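You operate a simulated robot arm through the tools that you are given. There is no shell and no other tool. Be economical: measure what you need, move in short steps, check, and stop when the job is done.

Carry out the task below with a simulated robot arm. There is one attempt and no reset: what you move stays moved.

TASK
Put three of the purple beads from the top of the orange bench on top of the pink parcel.
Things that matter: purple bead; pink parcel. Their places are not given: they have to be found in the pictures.

It is judged by the outcome, as a careful person would: the job done as asked, and still so three seconds after it is handed in. It fails if anything else is knocked over, pushed out of place, dropped, spilled or broken.

THE ROBOT
A 7-joint arm with a two-finger parallel gripper, fixed in place. Base frame: the origin is at the foot of the arm, x ahead of it, y to its left, z up; the work surface is at about z = 800. Lengths are in mm, angles in rad, forces in N, time in s.
With the tool pointing down near the work surface it reaches from about 240 to 680 mm from the base axis. Its first joint turns from -1.152 to 1.152 rad. Payload 2.4 kg.
Tool frame: the origin (TCP) lies between the finger pads and is the grasp point; the fingertips stand 30 mm ahead of it; z points along the fingers, y is the line along which they close. The gripper opens to 94 mm. The fingers are 28 mm wide and 10 mm thick; the gripper's body (50 by 96 mm) begins 55 mm behind the TCP.
Orientation is that of the tool frame in the base frame, as a unit quaternion [w, x, y, z]. With the fingers straight down and closing along the base's y, the tool's x points along the base's -x, its y along +y and its z along -z.

THE INTERFACE
- The arm moves only by the tool servo_tool. Its argument "rows" is a list of rows, each a list of 2 entries, a list of its own where there are three numbers: the shift along the tool's x, y, z in m, then the turn, a rotation vector about the tool's x, y, z in rad. In form: [[[x, y, z], [ax, ay, az]], ...]. A call has 1 to 20 rows; each row is the pose to reach, as a shift and turn from the pose commanded when the call began, along the tool's axes at that moment. "jaw" is the closure, from 0 (fully open) to 1 (shut), set as the call begins (left out, the last holds). A row lasts 0.2 s, in which the tool goes at most 50 mm and 0.15 rad; a call with a longer step from one row to the next is refused whole, and so is a gripper value outside its range. A pose out of reach is approached as far as the arm can. The call stops where the force on the tool passes 40 N (or 10 N more than at its start, if that is more) or the arm is blocked; 0.2 s more then pass. The fingers move at their own pace (about 153 mm/s each) and stop on an object; they squeeze with about 31 N. The grip force told is the motor's: it shows also when the fingers shut on nothing. Time passes only in rows, and 0.2 s behind the last, so rows that repeat a pose let the fingers close. It gives the time, the measured TCP pose, the force on the tool (base axes), the opening and the grip force at its end, in the units of the frame above (readings bear some noise), and new pictures: "show" is both (left out), scene, wrist or none.
- Cameras (640 x 400 px; columns grow to the right, rows downward): "scene" is fixed at [36.8, 476.4, 1436.9]; the picture's right is [-0.75, -0.67, 0.00], its down [-0.42, 0.48, -0.77] and it looks along [0.51, -0.57, -0.64] (base axes); focal length 369 px, centre (320, 200). "wrist" rides on the gripper at [-37, 0, -58] in the tool frame; the picture's right is [0.00, -1.00, 0.00], its down [0.97, 0.00, -0.24] and it looks along [0.24, 0.00, 0.97] (tool axes); focal length 218 px, centre (320, 200).
- measure_at(camera, pixels): for up to 12 pixels [column, row] of the newest picture of that camera ("zoom" is the newest enlarged one), the place [x, y, z] in the base frame of the surface seen there, good to about 3 mm. No time passes.
- close_up(camera, box): a new picture of the part [left, top, right, bottom] of that camera's present view, enlarged. No time passes.
- finish_job(): hands the job in; it is judged then, once.

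Work in short steps. Measure before you move; look again where a grasp or a placing could have gone wrong, and mend it. You have 60 turns and 100 pictures in all, the two below and enlarged ones among them. Open the gripper and draw the arm clear of the work before you hand the job in, unless the task says otherwise; then end with one line.

The tools are called as name(argument=value, ...) on one line, values as JSON. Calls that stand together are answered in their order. servo_tool: Moves the arm, as the interface text tells. Its arguments: {"type":"object","properties":{"rows":{"type":"array","items":{"type":"array"}},"jaw":{"type":"number"},"show":{"type":"string","enum":["both","scene","wrist","none"]}},"required":["rows"]} The other tools are called the same way: measure_at (camera, pixels) gives the place of the surface under pixels of a picture; close_up (camera, box) takes an enlarged picture of a part of a camera's view; finish_job () hands the job in.

At the start:

```text
time: 0.0
position: [420.9, -72.4, 1087.6]
tcp_rot: [0.001, 0.0, 1.0, 0.001]
force: [-0.3, -0.2, -0.1]
gripper_width: 94.1
grasp_force: 0.1
```

scene: 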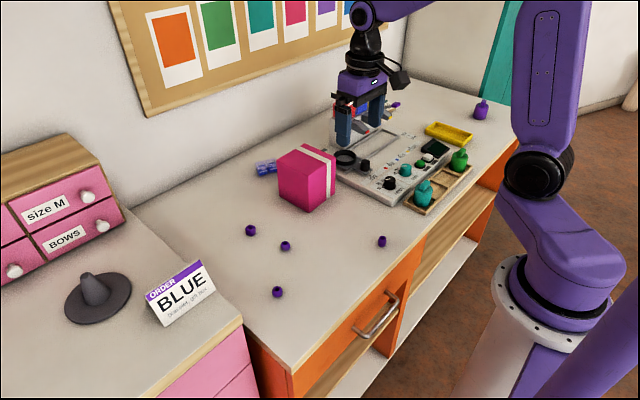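
wrist: 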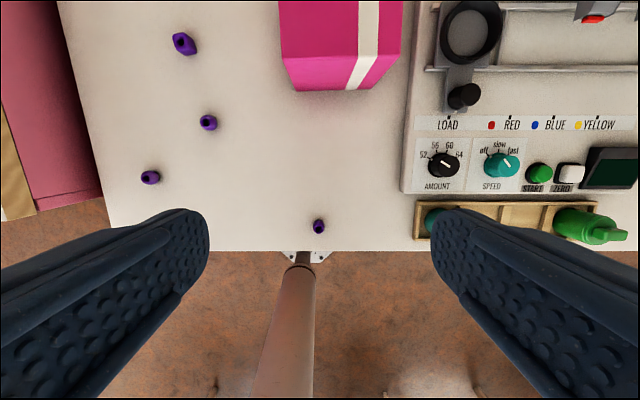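

The scene shows four purple beads on the orange bench, at about (250,230), (285,246), (277,292) and (382,241), and the pink parcel at (305,180). I'll measure them and take close-ups.

measure_at(camera="scene", pixels=[[250, 230], [285, 246], [277, 292], [382, 241], [305, 152], [280, 160], [313, 208], [335, 160], [310, 147], [318, 170], [300, 300], [230, 260]])

close_up(camera="scene", box=[220, 130, 420, 310])

measure_at(camera="wrist", pixels=[[184, 44], [208, 123], [150, 177], [319, 226], [285, 55], [398, 50], [290, 10], [400, 5], [362, 80], [300, 85]])

```text
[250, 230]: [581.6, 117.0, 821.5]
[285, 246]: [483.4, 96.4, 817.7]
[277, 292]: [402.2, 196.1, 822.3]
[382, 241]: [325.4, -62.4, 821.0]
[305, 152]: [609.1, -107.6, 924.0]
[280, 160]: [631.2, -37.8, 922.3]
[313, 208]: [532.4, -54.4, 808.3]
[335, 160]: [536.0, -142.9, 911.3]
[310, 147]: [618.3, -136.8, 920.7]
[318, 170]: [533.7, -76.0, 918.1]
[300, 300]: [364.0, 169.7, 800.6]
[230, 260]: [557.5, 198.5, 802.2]
```

```text
2.22 times, centred on (320, 220) of scene
```

zoom: 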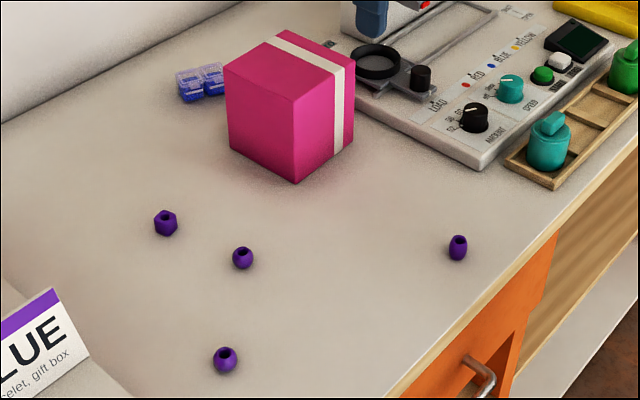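

```text
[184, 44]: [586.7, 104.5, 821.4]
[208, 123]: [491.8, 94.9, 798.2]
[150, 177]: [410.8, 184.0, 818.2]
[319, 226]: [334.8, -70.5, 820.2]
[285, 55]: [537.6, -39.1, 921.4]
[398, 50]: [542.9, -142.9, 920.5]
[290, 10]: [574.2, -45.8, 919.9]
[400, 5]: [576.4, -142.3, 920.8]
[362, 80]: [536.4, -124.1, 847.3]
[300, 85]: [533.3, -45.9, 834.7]
```

I'll start with the round bead near (488, 96). I'm moving above it at z≈910 to measure it from closer in.

servo_tool(rows=[[[-0.017, 0.042, 0.0], [0, 0, 0]], [[-0.034, 0.084, 0.01], [0, 0, 0]], [[-0.05, 0.126, 0.03], [0, 0, 0]], [[-0.067, 0.168, 0.05], [0, 0, 0]], [[-0.067, 0.168, 0.095], [0, 0, 0]], [[-0.067, 0.168, 0.14], [0, 0, 0]], [[-0.067, 0.168, 0.177], [0, 0, 0]], [[-0.067, 0.168, 0.177], [0, 0, 0]]], jaw=0.3)

```text
time: 1.8
position: [487.0, 97.4, 909.1]
tcp_rot: [0.0, 0.0, 1.0, 0.0]
force: [-0.1, -0.5, -0.8]
gripper_width: 65.9
grasp_force: 0.1
```

scene: 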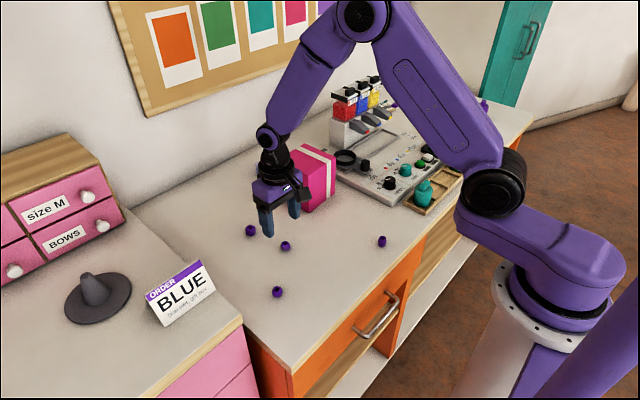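
wrist: 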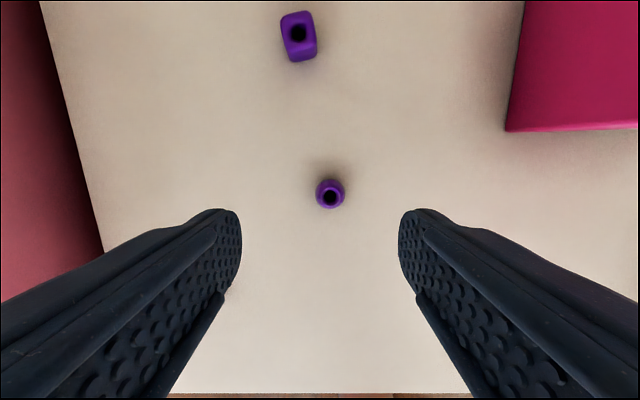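

measure_at(camera="wrist", pixels=[[319, 193], [342, 193], [330, 182], [330, 207], [330, 188], [285, 28], [314, 28], [299, 14], [299, 58], [299, 46]])

close_up(camera="wrist", box=[260, 0, 390, 220])

```text
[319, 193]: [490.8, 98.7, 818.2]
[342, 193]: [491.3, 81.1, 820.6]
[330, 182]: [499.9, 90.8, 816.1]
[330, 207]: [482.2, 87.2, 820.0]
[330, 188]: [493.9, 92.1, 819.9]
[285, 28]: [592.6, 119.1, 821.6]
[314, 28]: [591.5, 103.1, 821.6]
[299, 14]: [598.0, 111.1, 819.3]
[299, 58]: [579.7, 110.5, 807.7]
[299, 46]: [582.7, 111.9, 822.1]
```

```text
1.82 times, centred on (325, 110) of wrist
```

zoom: 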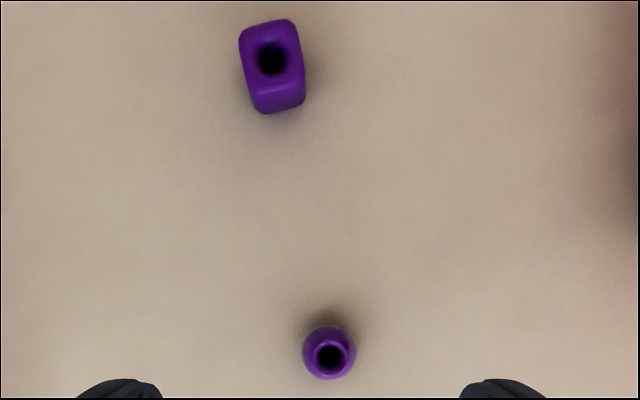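

Bead 1 is a barrel standing on its end at (491, 90), about 18 mm wide with its top at about 821. I'm descending to TCP z≈836 and then closing.

servo_tool(rows=[[[-0.004, -0.006, 0.025], [0, 0, 0]], [[-0.004, -0.006, 0.05], [0, 0, 0]], [[-0.004, -0.006, 0.065], [0, 0, 0]], [[-0.004, -0.006, 0.074], [0, 0, 0]], [[-0.004, -0.006, 0.074], [0, 0, 0]]])

```text
time: 3.0
position: [491.9, 90.0, 835.7]
tcp_rot: [0.0, 0.0, 1.0, 0.0]
force: [0.8, 0.8, -0.6]
gripper_width: 65.9
grasp_force: 0.2
```

scene: 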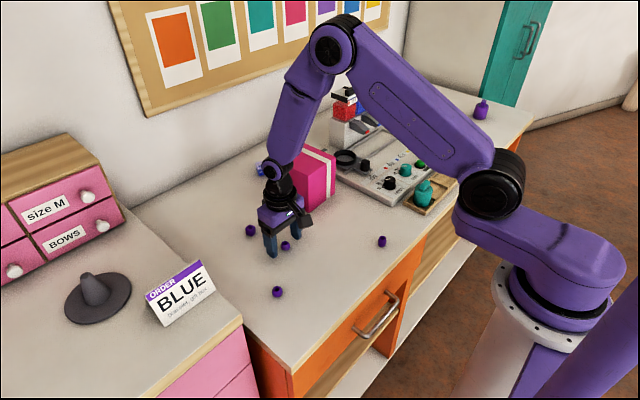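
wrist: 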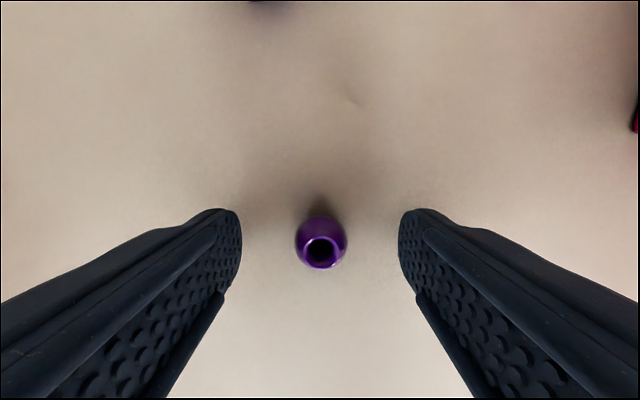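

The bead is centred between the fingers at (320,245). I'm closing the jaw.

servo_tool(rows=[[[0, 0, 0], [0, 0, 0]], [[0, 0, 0], [0, 0, 0]], [[0, 0, 0], [0, 0, 0]]], jaw=1, show="wrist")

```text
time: 3.8
position: [492.7, 89.8, 837.6]
tcp_rot: [0.0, 0.0, 1.0, 0.0]
force: [-0.3, 0.8, -0.5]
gripper_width: 19.8
grasp_force: 30.9
```

wrist: 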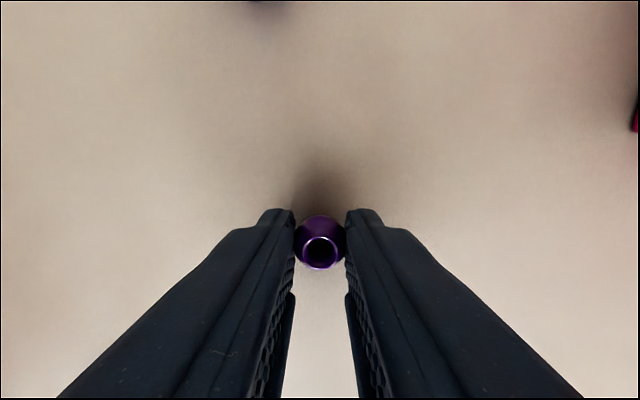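

The bead is held at 19.8 mm wide. I'm lifting it to z≈1000 and carrying it above the parcel, off the ribbon, toward (612, -70).

servo_tool(rows=[[[0, 0, -0.02], [0, 0, 0]], [[0, 0, -0.06], [0, 0, 0]], [[0, 0, -0.105], [0, 0, 0]], [[0, 0, -0.15], [0, 0, 0]], [[-0.005, -0.01, -0.175], [0, 0, 0]], [[-0.03, -0.04, -0.175], [0, 0, 0]], [[-0.055, -0.075, -0.175], [0, 0, 0]], [[-0.08, -0.11, -0.175], [0, 0, 0]], [[-0.105, -0.14, -0.175], [0, 0, 0]], [[-0.12, -0.16, -0.175], [0, 0, 0]], [[-0.12, -0.16, -0.175], [0, 0, 0]]])

```text
time: 6.2
position: [612.2, -70.5, 1010.7]
tcp_rot: [0.0, 0.0, 1.0, 0.0]
force: [-0.2, 0.0, -0.1]
gripper_width: 19.6
grasp_force: 30.8
```

scene: 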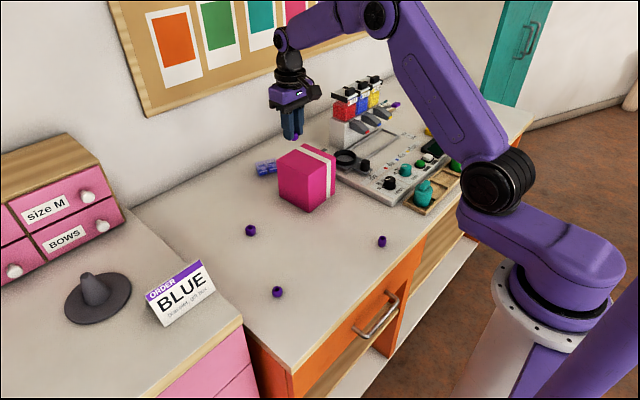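
wrist: 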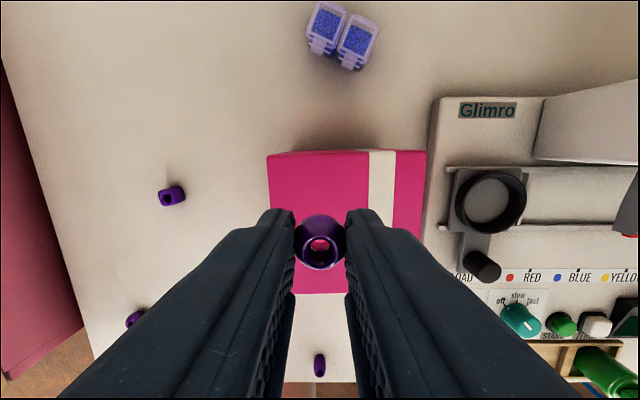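

measure_at(camera="wrist", pixels=[[271, 162], [365, 155], [373, 160], [392, 160], [420, 156], [300, 170], [340, 170], [275, 200], [420, 230], [300, 290], [340, 290], [382, 210]])

```text
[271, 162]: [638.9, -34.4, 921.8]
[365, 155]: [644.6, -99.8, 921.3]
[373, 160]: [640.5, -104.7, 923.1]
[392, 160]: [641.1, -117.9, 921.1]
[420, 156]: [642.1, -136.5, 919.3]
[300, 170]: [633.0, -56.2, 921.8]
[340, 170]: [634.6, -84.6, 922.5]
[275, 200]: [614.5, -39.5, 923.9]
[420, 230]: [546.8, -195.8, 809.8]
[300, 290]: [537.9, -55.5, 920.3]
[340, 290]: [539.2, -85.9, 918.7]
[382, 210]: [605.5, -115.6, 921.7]
```

The parcel top is at z≈921, spanning x 535–645, with its pink area at y -36 to -100. I'm lowering the bead about 53 mm in small end steps.

servo_tool(rows=[[[-0.005, 0.001, 0.02], [0, 0, 0]], [[-0.005, 0.001, 0.04], [0, 0, 0]], [[-0.005, 0.001, 0.048], [0, 0, 0]], [[-0.005, 0.001, 0.052], [0, 0, 0]], [[-0.005, 0.001, 0.053], [0, 0, 0]], [[-0.005, 0.001, 0.053], [0, 0, 0]]])

```text
time: 7.6
position: [616.5, -69.9, 959.1]
tcp_rot: [0.0, 0.0, 1.0, 0.001]
force: [-0.1, -0.8, 0.0]
gripper_width: 19.9
grasp_force: 31.1
```

scene: 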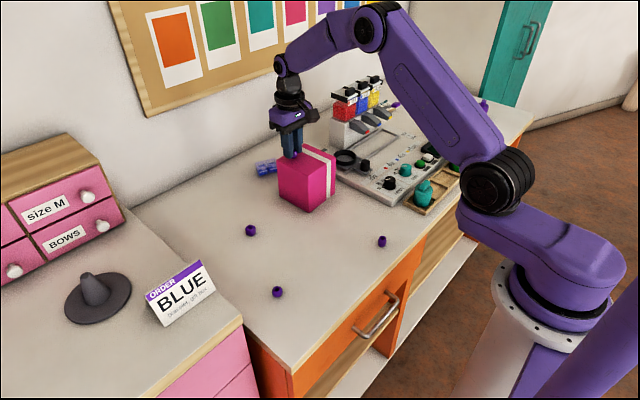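
wrist: 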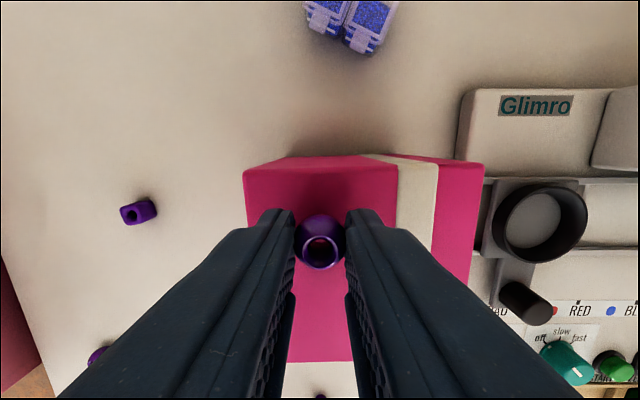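

There's no contact force yet, so I'm going down 1.5 mm more.

servo_tool(rows=[[[0, 0, 0.001], [0, 0, 0]], [[0, 0, 0.0015], [0, 0, 0]], [[0, 0, 0.0015], [0, 0, 0]]], show="none")

close_up(camera="scene", box=[260, 110, 350, 220])

```text
time: 8.4
position: [616.3, -70.1, 958.3]
tcp_rot: [0.0, 0.0, 1.0, -0.001]
force: [0.0, 0.2, -0.9]
gripper_width: 19.7
grasp_force: 31.2
```

```text
3.64 times, centred on (305, 165) of scene
```

zoom: 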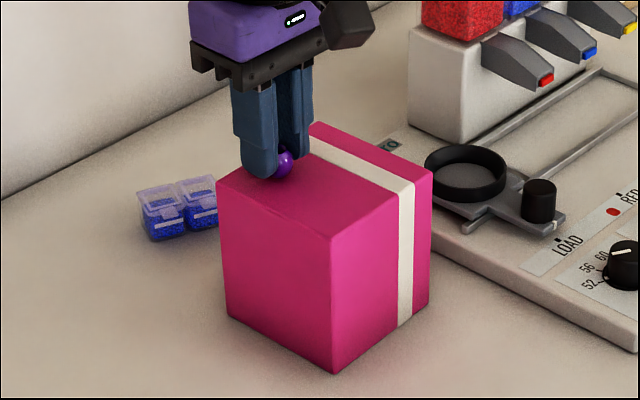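

It's very close to the top. I'm taking another 1.5 mm while watching the force.

servo_tool(rows=[[[0, 0, 0.0005], [0, 0, 0]], [[0, 0, 0.001], [0, 0, 0]], [[0, 0, 0.0015], [0, 0, 0]]], show="none")

```text
time: 9.2
position: [617.0, -69.0, 955.9]
tcp_rot: [0.0, 0.001, 1.0, 0.0]
force: [-3.1, 0.2, 6.1]
gripper_width: 19.8
grasp_force: 30.8
```

A contact force of about 6 N shows the bead is seated. I'm opening to about 45 mm and rising.

servo_tool(rows=[[[0, 0, -0.0005], [0, 0, 0]], [[0, 0, -0.0005], [0, 0, 0]], [[0, 0, -0.0005], [0, 0, 0]]], jaw=0.53, show="none")

servo_tool(rows=[[[0, 0, -0.015], [0, 0, 0]], [[0, 0, -0.05], [0, 0, 0]], [[0, 0, -0.06], [0, 0, 0]]])

```text
time: 10.0
position: [617.8, -70.3, 955.8]
tcp_rot: [-0.001, -0.001, 1.0, 0.0]
force: [-0.1, 1.1, -0.1]
gripper_width: 44.3
grasp_force: 0.0
```

```text
time: 10.8
position: [616.6, -68.9, 1015.6]
tcp_rot: [0.0, 0.0, 1.0, 0.0]
force: [0.1, 0.4, 0.5]
gripper_width: 43.9
grasp_force: 0.0
```

scene: 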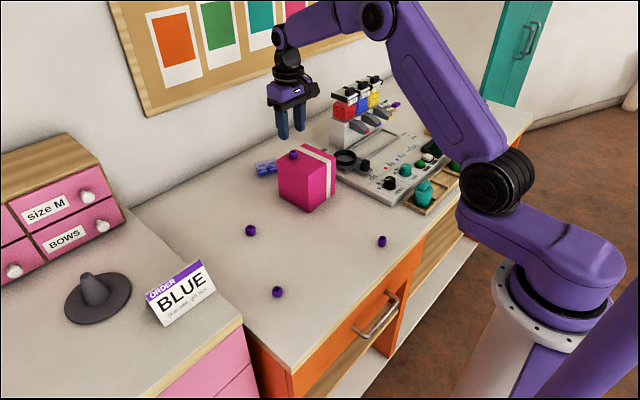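
wrist: 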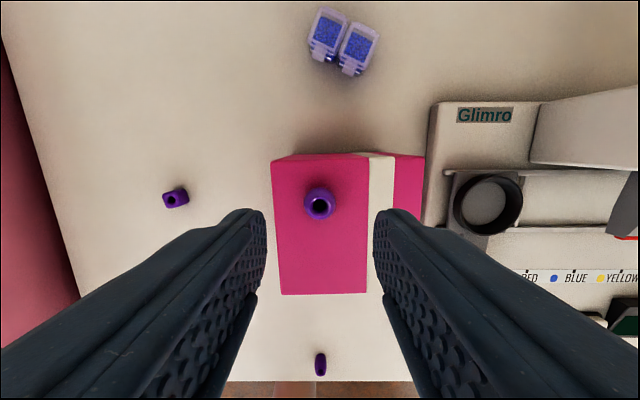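

Bead 1 is standing on the parcel. Next I'm moving above the cubic bead near (590, 111).

servo_tool(rows=[[[0.007, 0.045, 0], [0, 0, 0]], [[0.014, 0.09, 0], [0, 0, 0]], [[0.021, 0.135, 0.0], [0, 0, 0]], [[0.027, 0.18, 0.01], [0, 0, 0]], [[0.027, 0.18, 0.055], [0, 0, 0]], [[0.027, 0.18, 0.095], [0, 0, 0]], [[0.027, 0.18, 0.105], [0, 0, 0]], [[0.027, 0.18, 0.105], [0, 0, 0]]], show="wrist")

close_up(camera="wrist", box=[270, 150, 370, 220])

```text
time: 12.6
position: [588.9, 111.4, 909.9]
tcp_rot: [-0.001, 0.0, 1.0, 0.0]
force: [0.3, -0.3, 0.5]
gripper_width: 44.4
grasp_force: 0.1
```

wrist: 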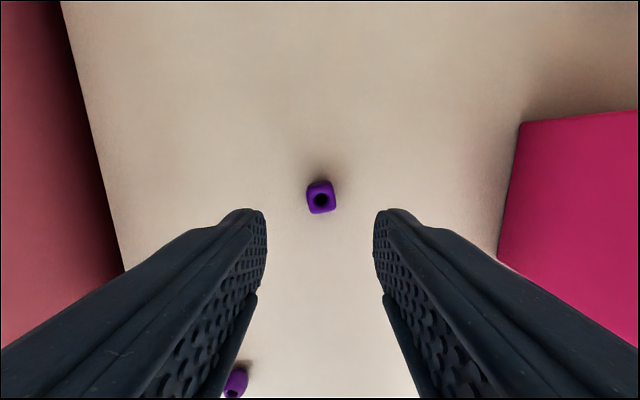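

```text
5.71 times, centred on (320, 185) of wrist
```

zoom: 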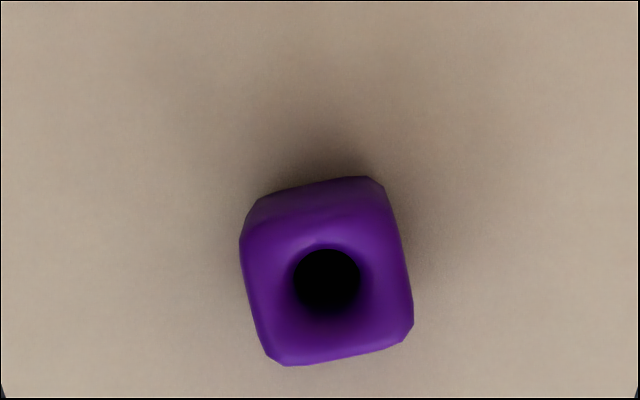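

The cube bead is turned about 13° in the picture. I'm measuring its centre before aligning the gripper.

measure_at(camera="zoom", pixels=[[268, 280], [385, 280], [327, 340], [327, 225], [250, 240], [405, 320]])

```text
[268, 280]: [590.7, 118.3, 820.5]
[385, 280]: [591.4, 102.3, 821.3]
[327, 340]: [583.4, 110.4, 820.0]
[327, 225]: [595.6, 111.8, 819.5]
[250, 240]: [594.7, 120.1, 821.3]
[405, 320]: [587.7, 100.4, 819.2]
```

The centre is (590, 110.5). I'm turning -0.22 rad and descending to TCP z≈836.

servo_tool(rows=[[[-0.001, -0.001, 0.015], [0, 0, -0.11]], [[-0.001, -0.001, 0.035], [0, 0, -0.22]], [[-0.001, -0.001, 0.055], [0, 0, -0.22]], [[-0.001, -0.001, 0.067], [0, 0, -0.22]], [[-0.001, -0.001, 0.074], [0, 0, -0.22]], [[-0.001, -0.001, 0.074], [0, 0, -0.22]]], show="wrist")

```text
time: 14.0
position: [590.4, 108.8, 837.2]
tcp_rot: [0.0, -0.11, 0.994, 0.001]
force: [0.1, -0.1, 0.4]
gripper_width: 44.1
grasp_force: 0.1
```

wrist: 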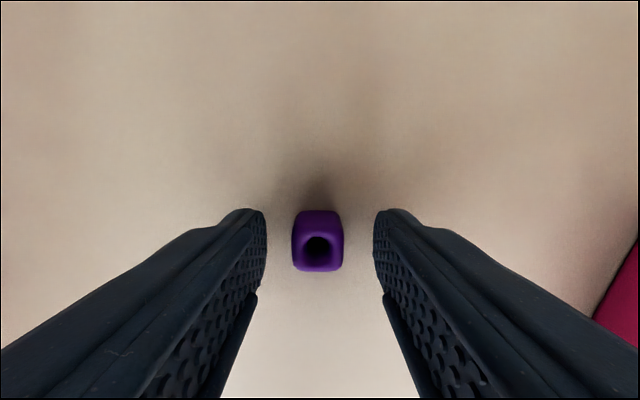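

It's aligned and centred. I'm closing, then lifting and turning back.

servo_tool(rows=[[[0, 0, 0], [0, 0, 0]], [[0, 0, 0], [0, 0, 0]], [[0, 0, 0], [0, 0, 0]]], jaw=1, show="none")

servo_tool(rows=[[[0, 0, -0.02], [0, 0, 0]], [[0, 0, -0.06], [0, 0, 0.0]], [[0, 0, -0.105], [0, 0, 0.11]], [[0, 0, -0.15], [0, 0, 0.22]], [[0, 0, -0.175], [0, 0, 0.22]], [[0, 0, -0.175], [0, 0, 0.22]]], show="wrist")

```text
time: 14.8
position: [590.2, 108.7, 837.7]
tcp_rot: [0.0, -0.11, 0.994, 0.0]
force: [0.1, -0.3, -0.9]
gripper_width: 17.7
grasp_force: 30.7
```

```text
time: 16.2
position: [589.7, 109.1, 1014.1]
tcp_rot: [0.0, 0.001, 1.0, 0.0]
force: [0.9, -0.6, -0.2]
gripper_width: 17.5
grasp_force: 31.4
```

wrist: 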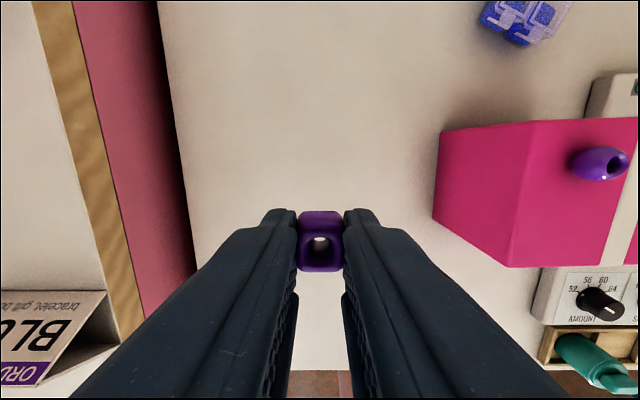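

It's held firmly. I'm carrying it over the parcel to (583, -69) and lowering it to just above the top.

servo_tool(rows=[[[0.002, -0.045, 0], [0, 0, 0]], [[0.004, -0.09, 0], [0, 0, 0]], [[0.006, -0.135, 0], [0, 0, 0]], [[0.007, -0.178, 0], [0, 0, 0]], [[0.007, -0.178, 0], [0, 0, 0]], [[0.007, -0.178, 0.025], [0, 0, 0]], [[0.007, -0.178, 0.045], [0, 0, 0]], [[0.007, -0.178, 0.053], [0, 0, 0]], [[0.007, -0.178, 0.053], [0, 0, 0]]])

```text
time: 18.2
position: [582.1, -69.0, 958.4]
tcp_rot: [0.0, 0.0, 1.0, 0.0]
force: [-0.2, 0.5, -0.4]
gripper_width: 17.9
grasp_force: 31.3
```

scene: 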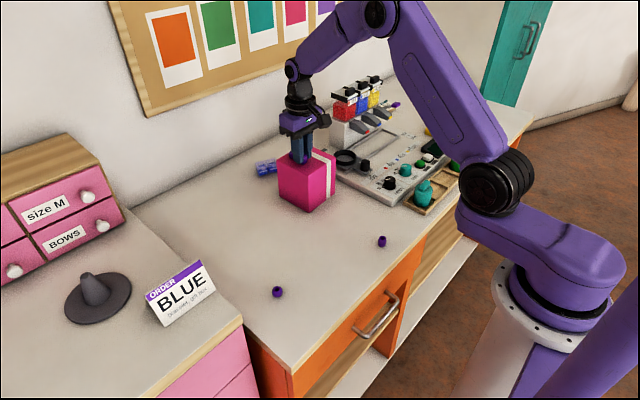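
wrist: 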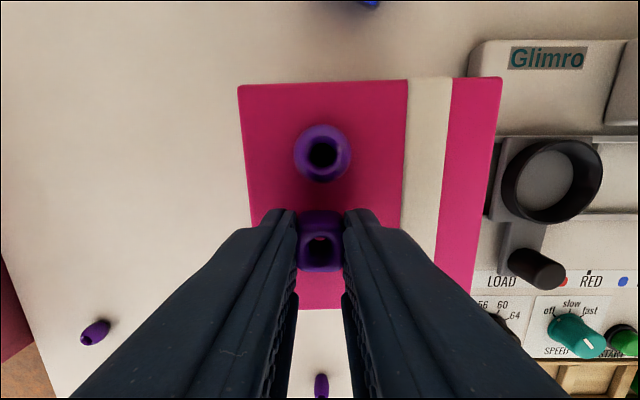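

There's no contact yet. I'm going down 1.5 mm.

servo_tool(rows=[[[0, 0, 0.0005], [0, 0, 0]], [[0, 0, 0.001], [0, 0, 0]], [[0, 0, 0.0015], [0, 0, 0]]], show="none")

```text
time: 19.0
position: [582.6, -68.0, 958.0]
tcp_rot: [0.0, 0.0, 1.0, 0.001]
force: [0.6, -0.1, 0.4]
gripper_width: 17.4
grasp_force: 30.8
```

servo_tool(rows=[[[0, 0, 0.0005], [0, 0, 0]], [[0, 0, 0.001], [0, 0, 0]], [[0, 0, 0.001], [0, 0, 0]]], show="none")

```text
time: 19.8
position: [583.6, -68.5, 955.7]
tcp_rot: [-0.001, -0.001, 1.0, 0.0]
force: [-0.8, 0.0, -1.1]
gripper_width: 17.5
grasp_force: 31.1
```

servo_tool(rows=[[[0, 0, 0.0005], [0, 0, 0]], [[0, 0, 0.001], [0, 0, 0]], [[0, 0, 0.001], [0, 0, 0]]], show="none")

```text
time: 20.6
position: [583.1, -68.2, 955.3]
tcp_rot: [0.0, 0.0, 1.0, -0.001]
force: [-2.4, 0.0, 6.8]
gripper_width: 17.6
grasp_force: 31.5
```

Contact again, at about 7 N. I'm releasing to 45 mm and rising.

servo_tool(rows=[[[0, 0, -0.0005], [0, 0, 0]], [[0, 0, -0.0005], [0, 0, 0]], [[0, 0, -0.0005], [0, 0, 0]]], jaw=0.53, show="none")

servo_tool(rows=[[[0, 0, -0.015], [0, 0, 0]], [[0, 0, -0.05], [0, 0, 0]], [[0, 0, -0.06], [0, 0, 0]]])

```text
time: 21.4
position: [583.5, -68.6, 955.9]
tcp_rot: [0.0, 0.0, 1.0, -0.001]
force: [-0.7, -0.7, 0.5]
gripper_width: 44.5
grasp_force: 0.0
```

```text
time: 22.2
position: [580.8, -67.6, 1015.0]
tcp_rot: [0.0, 0.001, 1.0, 0.0]
force: [-0.7, -0.1, 0.4]
gripper_width: 44.0
grasp_force: 0.0
```

scene: 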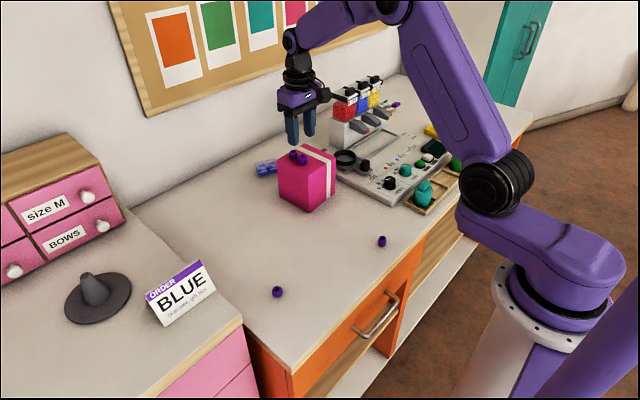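
wrist: 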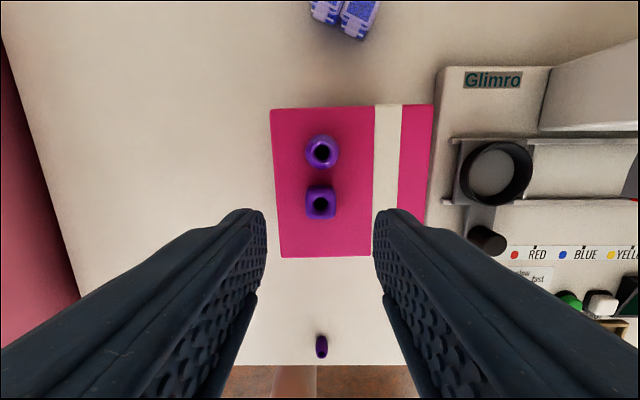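

Both beads stand well. For the third I'll take the bead near (330, -68): straight back at height first, then down.

servo_tool(rows=[[[0.045, 0, 0], [0, 0, 0]], [[0.09, 0, 0], [0, 0, 0]], [[0.135, 0, 0], [0, 0, 0]], [[0.18, 0, 0], [0, 0, 0]], [[0.22, 0, 0.02], [0, 0, 0]], [[0.252, 0, 0.05], [0, 0, 0]], [[0.252, 0, 0.09], [0, 0, 0]], [[0.252, 0, 0.105], [0, 0, 0]], [[0.252, 0, 0.105], [0, 0, 0]]], show="wrist")

close_up(camera="wrist", box=[270, 160, 370, 230])

```text
time: 24.2
position: [331.9, -68.6, 911.6]
tcp_rot: [0.0, 0.0, 1.0, 0.0]
force: [-0.4, 0.2, 0.6]
gripper_width: 44.4
grasp_force: 0.0
```

wrist: 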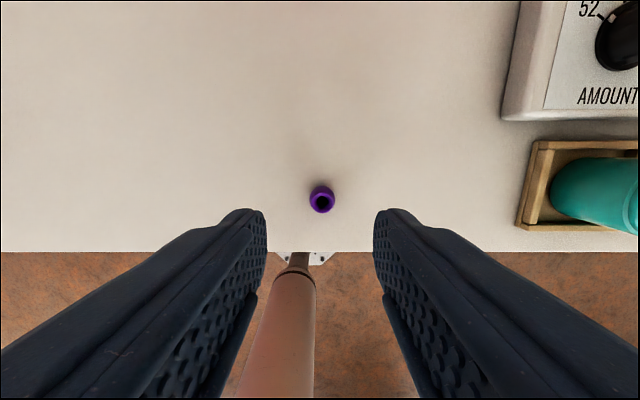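

```text
5.71 times, centred on (320, 195) of wrist
```

zoom: 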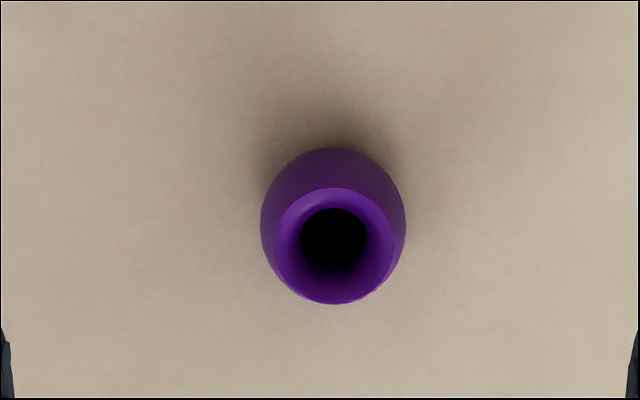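

measure_at(camera="zoom", pixels=[[290, 240], [380, 240], [333, 290], [333, 195], [333, 155], [265, 225], [402, 225], [100, 200]])

```text
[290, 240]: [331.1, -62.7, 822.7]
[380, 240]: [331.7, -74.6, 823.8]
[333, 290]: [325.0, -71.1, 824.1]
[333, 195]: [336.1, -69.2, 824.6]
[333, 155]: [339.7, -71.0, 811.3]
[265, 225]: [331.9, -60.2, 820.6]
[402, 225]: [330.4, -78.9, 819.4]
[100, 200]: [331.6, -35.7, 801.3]
```

The third bead is centred at (331, -69). I'm descending straight down.

servo_tool(rows=[[[0.0, -0.001, 0.025], [0, 0, 0]], [[0.0, -0.001, 0.05], [0, 0, 0]], [[0.0, -0.001, 0.066], [0, 0, 0]], [[0.0, -0.001, 0.074], [0, 0, 0]], [[0.0, -0.001, 0.074], [0, 0, 0]]], show="wrist")

```text
time: 25.4
position: [331.4, -69.1, 835.5]
tcp_rot: [0.001, 0.0, 1.0, 0.0]
force: [1.2, -0.6, 1.0]
gripper_width: 44.4
grasp_force: 0.0
```

wrist: 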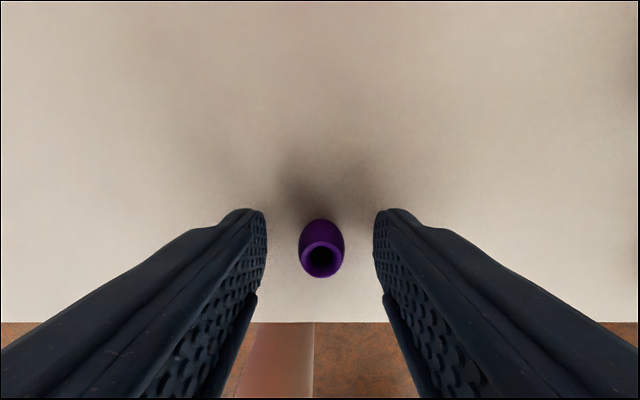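

It's centred. I'm closing and lifting.

servo_tool(rows=[[[0, 0, 0], [0, 0, 0]], [[0, 0, 0], [0, 0, 0]], [[0, 0, 0], [0, 0, 0]]], jaw=1, show="none")

servo_tool(rows=[[[0, 0, -0.02], [0, 0, 0]], [[0, 0, -0.06], [0, 0, 0]], [[0, 0, -0.105], [0, 0, 0]], [[0, 0, -0.15], [0, 0, 0]], [[0, 0, -0.175], [0, 0, 0]], [[0, 0, -0.175], [0, 0, 0]]], show="wrist")

```text
time: 26.2
position: [332.8, -69.7, 836.3]
tcp_rot: [0.0, 0.0, 1.0, 0.0]
force: [0.0, -0.5, 0.0]
gripper_width: 10.6
grasp_force: 31.7
```

```text
time: 27.6
position: [332.1, -68.3, 1013.1]
tcp_rot: [0.0, 0.0, 1.0, 0.0]
force: [-0.2, -0.8, 0.5]
gripper_width: 10.3
grasp_force: 30.8
```

wrist: 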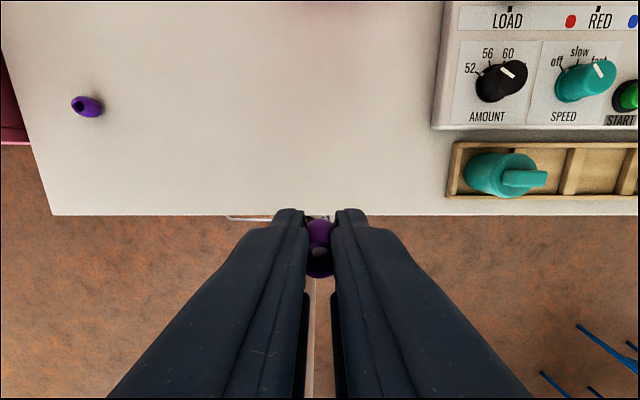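

The grip width is only 10 mm, so the bead may be tipped or held at one end. I'll look closer before moving on.

close_up(camera="wrist", box=[270, 200, 370, 290])

close_up(camera="scene", box=[330, 70, 450, 200])

```text
4.44 times, centred on (320, 245) of wrist
```

zoom: 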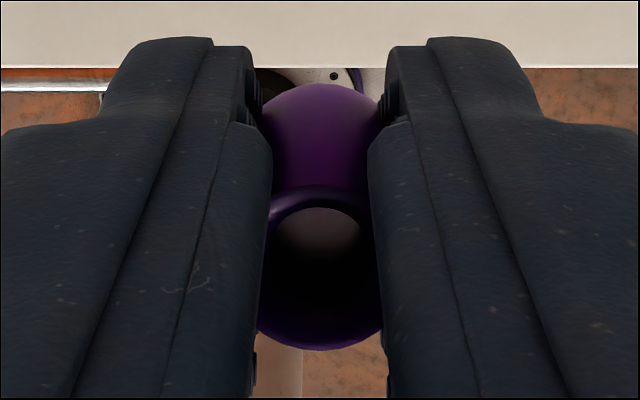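

```text
3.08 times, centred on (390, 135) of scene
```

zoom: 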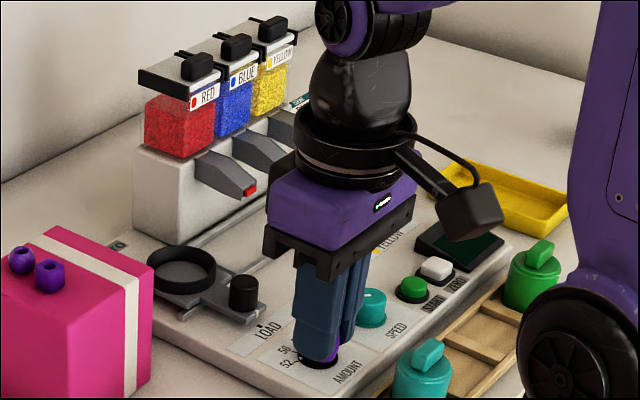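

I'll measure the bead in the gripper, and compare from the scene side.

close_up(camera="scene", box=[370, 150, 410, 200])

measure_at(camera="wrist", pixels=[[320, 222], [320, 232], [320, 240], [320, 276], [315, 225], [326, 225], [320, 256], [304, 215], [336, 215]])

measure_at(camera="scene", pixels=[[387, 183], [390, 184], [393, 187], [397, 184], [385, 175]])

```text
8.00 times, centred on (390, 175) of scene
```

zoom: 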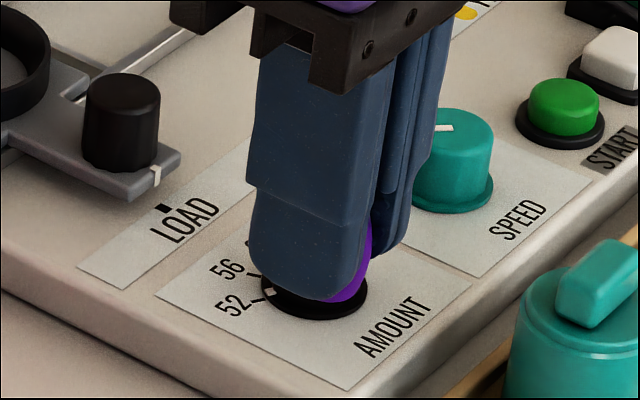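

```text
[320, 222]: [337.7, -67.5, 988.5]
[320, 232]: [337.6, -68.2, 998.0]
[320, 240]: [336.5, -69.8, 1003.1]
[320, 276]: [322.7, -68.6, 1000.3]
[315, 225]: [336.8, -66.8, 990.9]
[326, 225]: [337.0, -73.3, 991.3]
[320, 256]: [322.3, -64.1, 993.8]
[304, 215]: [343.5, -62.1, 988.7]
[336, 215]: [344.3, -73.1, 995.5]
```

```text
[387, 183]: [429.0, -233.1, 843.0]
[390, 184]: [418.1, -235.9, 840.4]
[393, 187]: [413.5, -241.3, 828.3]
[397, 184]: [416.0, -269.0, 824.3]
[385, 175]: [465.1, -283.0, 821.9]
```

The bead is upright in the grip, with its top about 10 mm below the TCP and unmoved vertically, so the hold is good. I'm carrying it to (550, -69) on the parcel and lowering to just above contact.

servo_tool(rows=[[[-0.045, 0, 0], [0, 0, 0]], [[-0.09, 0, 0], [0, 0, 0]], [[-0.135, 0, 0], [0, 0, 0]], [[-0.18, 0, 0], [0, 0, 0]], [[-0.21, 0, 0], [0, 0, 0]], [[-0.219, 0, 0], [0, 0, 0]], [[-0.219, 0, 0.02], [0, 0, 0]], [[-0.219, 0, 0.04], [0, 0, 0]], [[-0.219, 0, 0.051], [0, 0, 0]], [[-0.219, 0, 0.051], [0, 0, 0]]])

```text
time: 29.8
position: [551.0, -69.8, 959.8]
tcp_rot: [0.0, 0.0, 1.0, 0.001]
force: [0.5, 1.0, -0.5]
gripper_width: 10.7
grasp_force: 31.1
```

scene: 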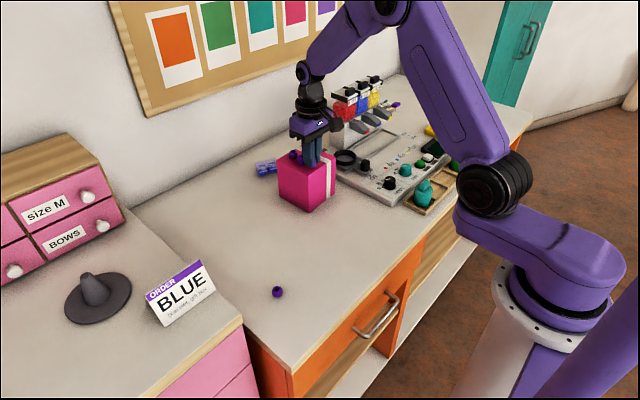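
wrist: 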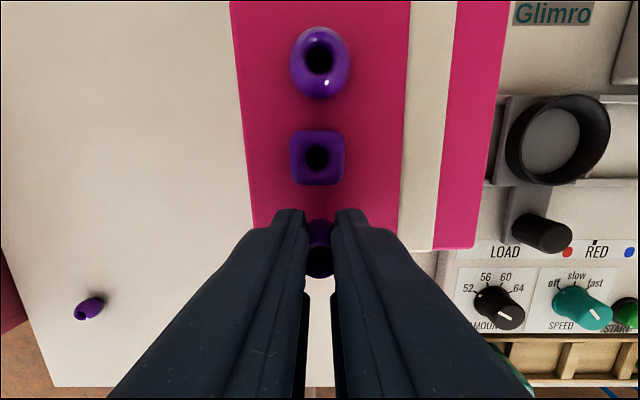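

Before lowering, I'll check the bead's margin to the front edge of the parcel.

measure_at(camera="wrist", pixels=[[256, 222], [262, 225], [400, 235], [420, 238], [450, 242], [320, 225], [320, 275]])

close_up(camera="scene", box=[265, 120, 355, 220])

```text
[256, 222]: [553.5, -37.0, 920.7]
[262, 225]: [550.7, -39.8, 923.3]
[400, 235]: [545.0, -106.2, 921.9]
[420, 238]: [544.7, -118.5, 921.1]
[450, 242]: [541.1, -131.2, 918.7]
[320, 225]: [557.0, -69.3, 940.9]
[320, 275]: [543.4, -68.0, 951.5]
```

```text
4.00 times, centred on (310, 170) of scene
```

zoom: 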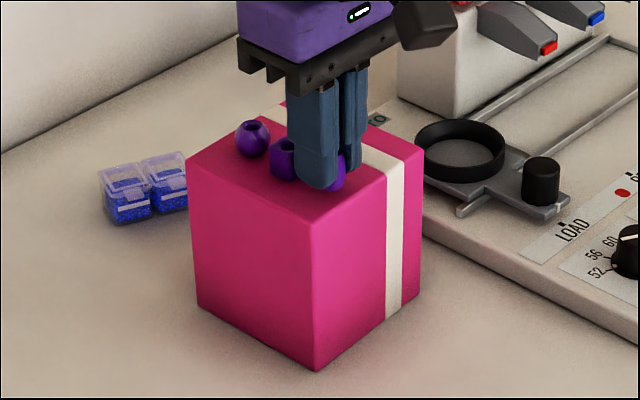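

The bead's base is about 10 mm inside the edge. I'll shift 3 mm inward and go down in small steps.

servo_tool(rows=[[[-0.003, 0, 0.0], [0, 0, 0]], [[-0.003, 0, 0.001], [0, 0, 0]], [[-0.003, 0, 0.0015], [0, 0, 0]], [[-0.003, 0, 0.002], [0, 0, 0]]], show="none")

```text
time: 30.8
position: [554.6, -69.2, 958.2]
tcp_rot: [0.0, 0.0, 1.0, 0.0]
force: [-0.5, 0.8, 0.2]
gripper_width: 10.5
grasp_force: 30.8
```

servo_tool(rows=[[[0, 0, 0.0005], [0, 0, 0]], [[0, 0, 0.001], [0, 0, 0]], [[0, 0, 0.001], [0, 0, 0]]], show="none")

```text
time: 31.6
position: [554.1, -70.0, 957.8]
tcp_rot: [-0.001, 0.0, 1.0, 0.0]
force: [-0.8, 0.7, -0.4]
gripper_width: 10.5
grasp_force: 31.1
```

servo_tool(rows=[[[0, 0, 0.0005], [0, 0, 0]], [[0, 0, 0.001], [0, 0, 0]], [[0, 0, 0.001], [0, 0, 0]]], show="none")

```text
time: 32.4
position: [552.9, -69.8, 957.2]
tcp_rot: [0.0, 0.0, 1.0, 0.0]
force: [0.1, -0.3, 0.2]
gripper_width: 10.7
grasp_force: 30.7
```

servo_tool(rows=[[[0, 0, 0.0005], [0, 0, 0]], [[0, 0, 0.001], [0, 0, 0]], [[0, 0, 0.001], [0, 0, 0]]], show="none")

```text
time: 33.2
position: [552.8, -68.6, 956.3]
tcp_rot: [0.001, 0.0, 1.0, 0.001]
force: [-0.3, 0.4, 0.2]
gripper_width: 10.8
grasp_force: 31.0
```

servo_tool(rows=[[[0, 0, 0.0005], [0, 0, 0]], [[0, 0, 0.001], [0, 0, 0]], [[0, 0, 0.001], [0, 0, 0]]], show="none")

close_up(camera="scene", box=[310, 145, 360, 185])

```text
time: 34.0
position: [554.1, -68.8, 954.9]
tcp_rot: [0.001, 0.0, 1.0, 0.0]
force: [0.4, -0.3, 3.2]
gripper_width: 10.6
grasp_force: 31.0
```

```text
10.00 times, centred on (335, 165) of scene
```

zoom: 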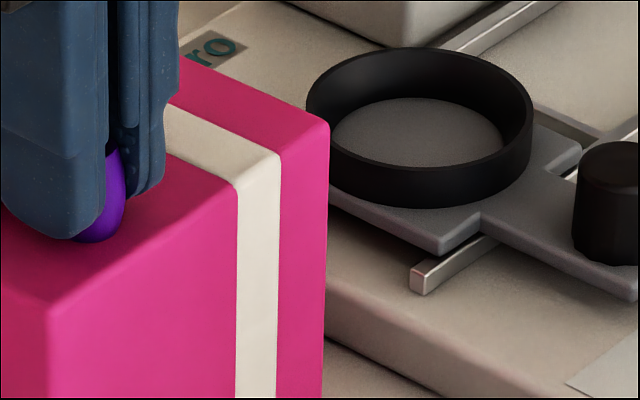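

Contact is about 3 N. I'm releasing the bead and checking before rising.

servo_tool(rows=[[[0, 0, 0], [0, 0, 0]], [[0, 0, 0], [0, 0, 0]], [[0, 0, 0], [0, 0, 0]]], jaw=0.53, show="wrist")

```text
time: 34.8
position: [553.0, -68.5, 955.5]
tcp_rot: [0.0, 0.0, 1.0, 0.0]
force: [-0.2, -0.4, 0.0]
gripper_width: 44.2
grasp_force: 0.0
```

wrist: 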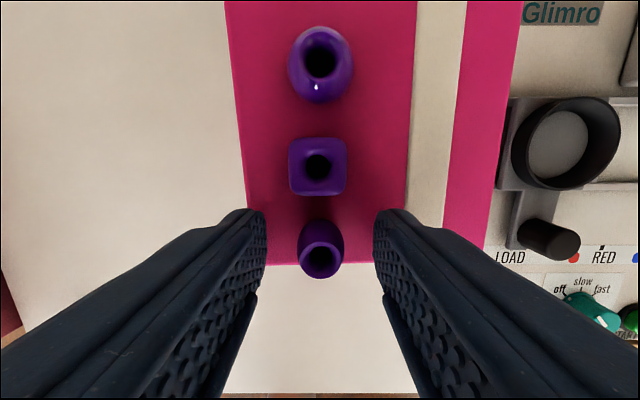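

It's standing upright. I'm rising straight up and then drawing clear.

servo_tool(rows=[[[0, 0, -0.015], [0, 0, 0]], [[0, 0, -0.05], [0, 0, 0]], [[0, 0, -0.1], [0, 0, 0]], [[0.04, 0, -0.12], [0, 0, 0]], [[0.085, 0, -0.13], [0, 0, 0]], [[0.13, 0, -0.13], [0, 0, 0]], [[0.15, 0, -0.13], [0, 0, 0]], [[0.15, 0, -0.13], [0, 0, 0]]])

close_up(camera="scene", box=[240, 130, 360, 220])

```text
time: 36.6
position: [404.2, -70.0, 1084.3]
tcp_rot: [0.0, 0.001, 1.0, -0.001]
force: [0.6, -0.8, 1.3]
gripper_width: 43.9
grasp_force: 0.0
```

scene: 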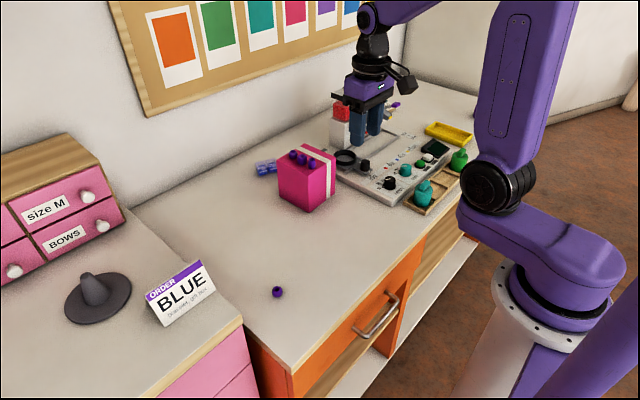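
wrist: 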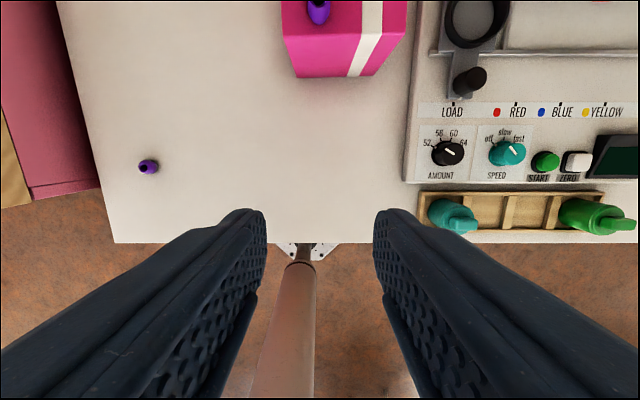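

```text
4.44 times, centred on (300, 175) of scene
```

zoom: 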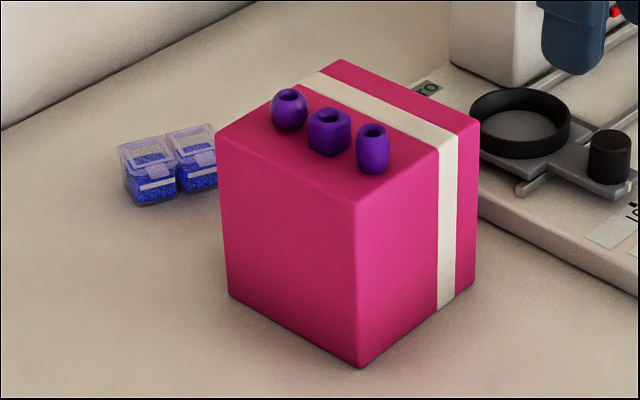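

All three beads stand on the parcel, nothing else has moved, and the arm is clear. I'm opening the gripper fully and then handing in.

servo_tool(rows=[[[0, 0, 0], [0, 0, 0]], [[0, 0, 0], [0, 0, 0]]], jaw=0, show="none")

finish_job()

```text
time: 37.2
position: [403.2, -69.3, 1085.1]
tcp_rot: [0.0, 0.0, 1.0, 0.0]
force: [-0.3, -0.2, -0.4]
gripper_width: 93.9
grasp_force: 0.1
```

```text
The job is handed in.
```

Three purple beads from the orange bench are standing upright on top of the pink parcel, the fourth is still on the bench, and nothing else was disturbed.
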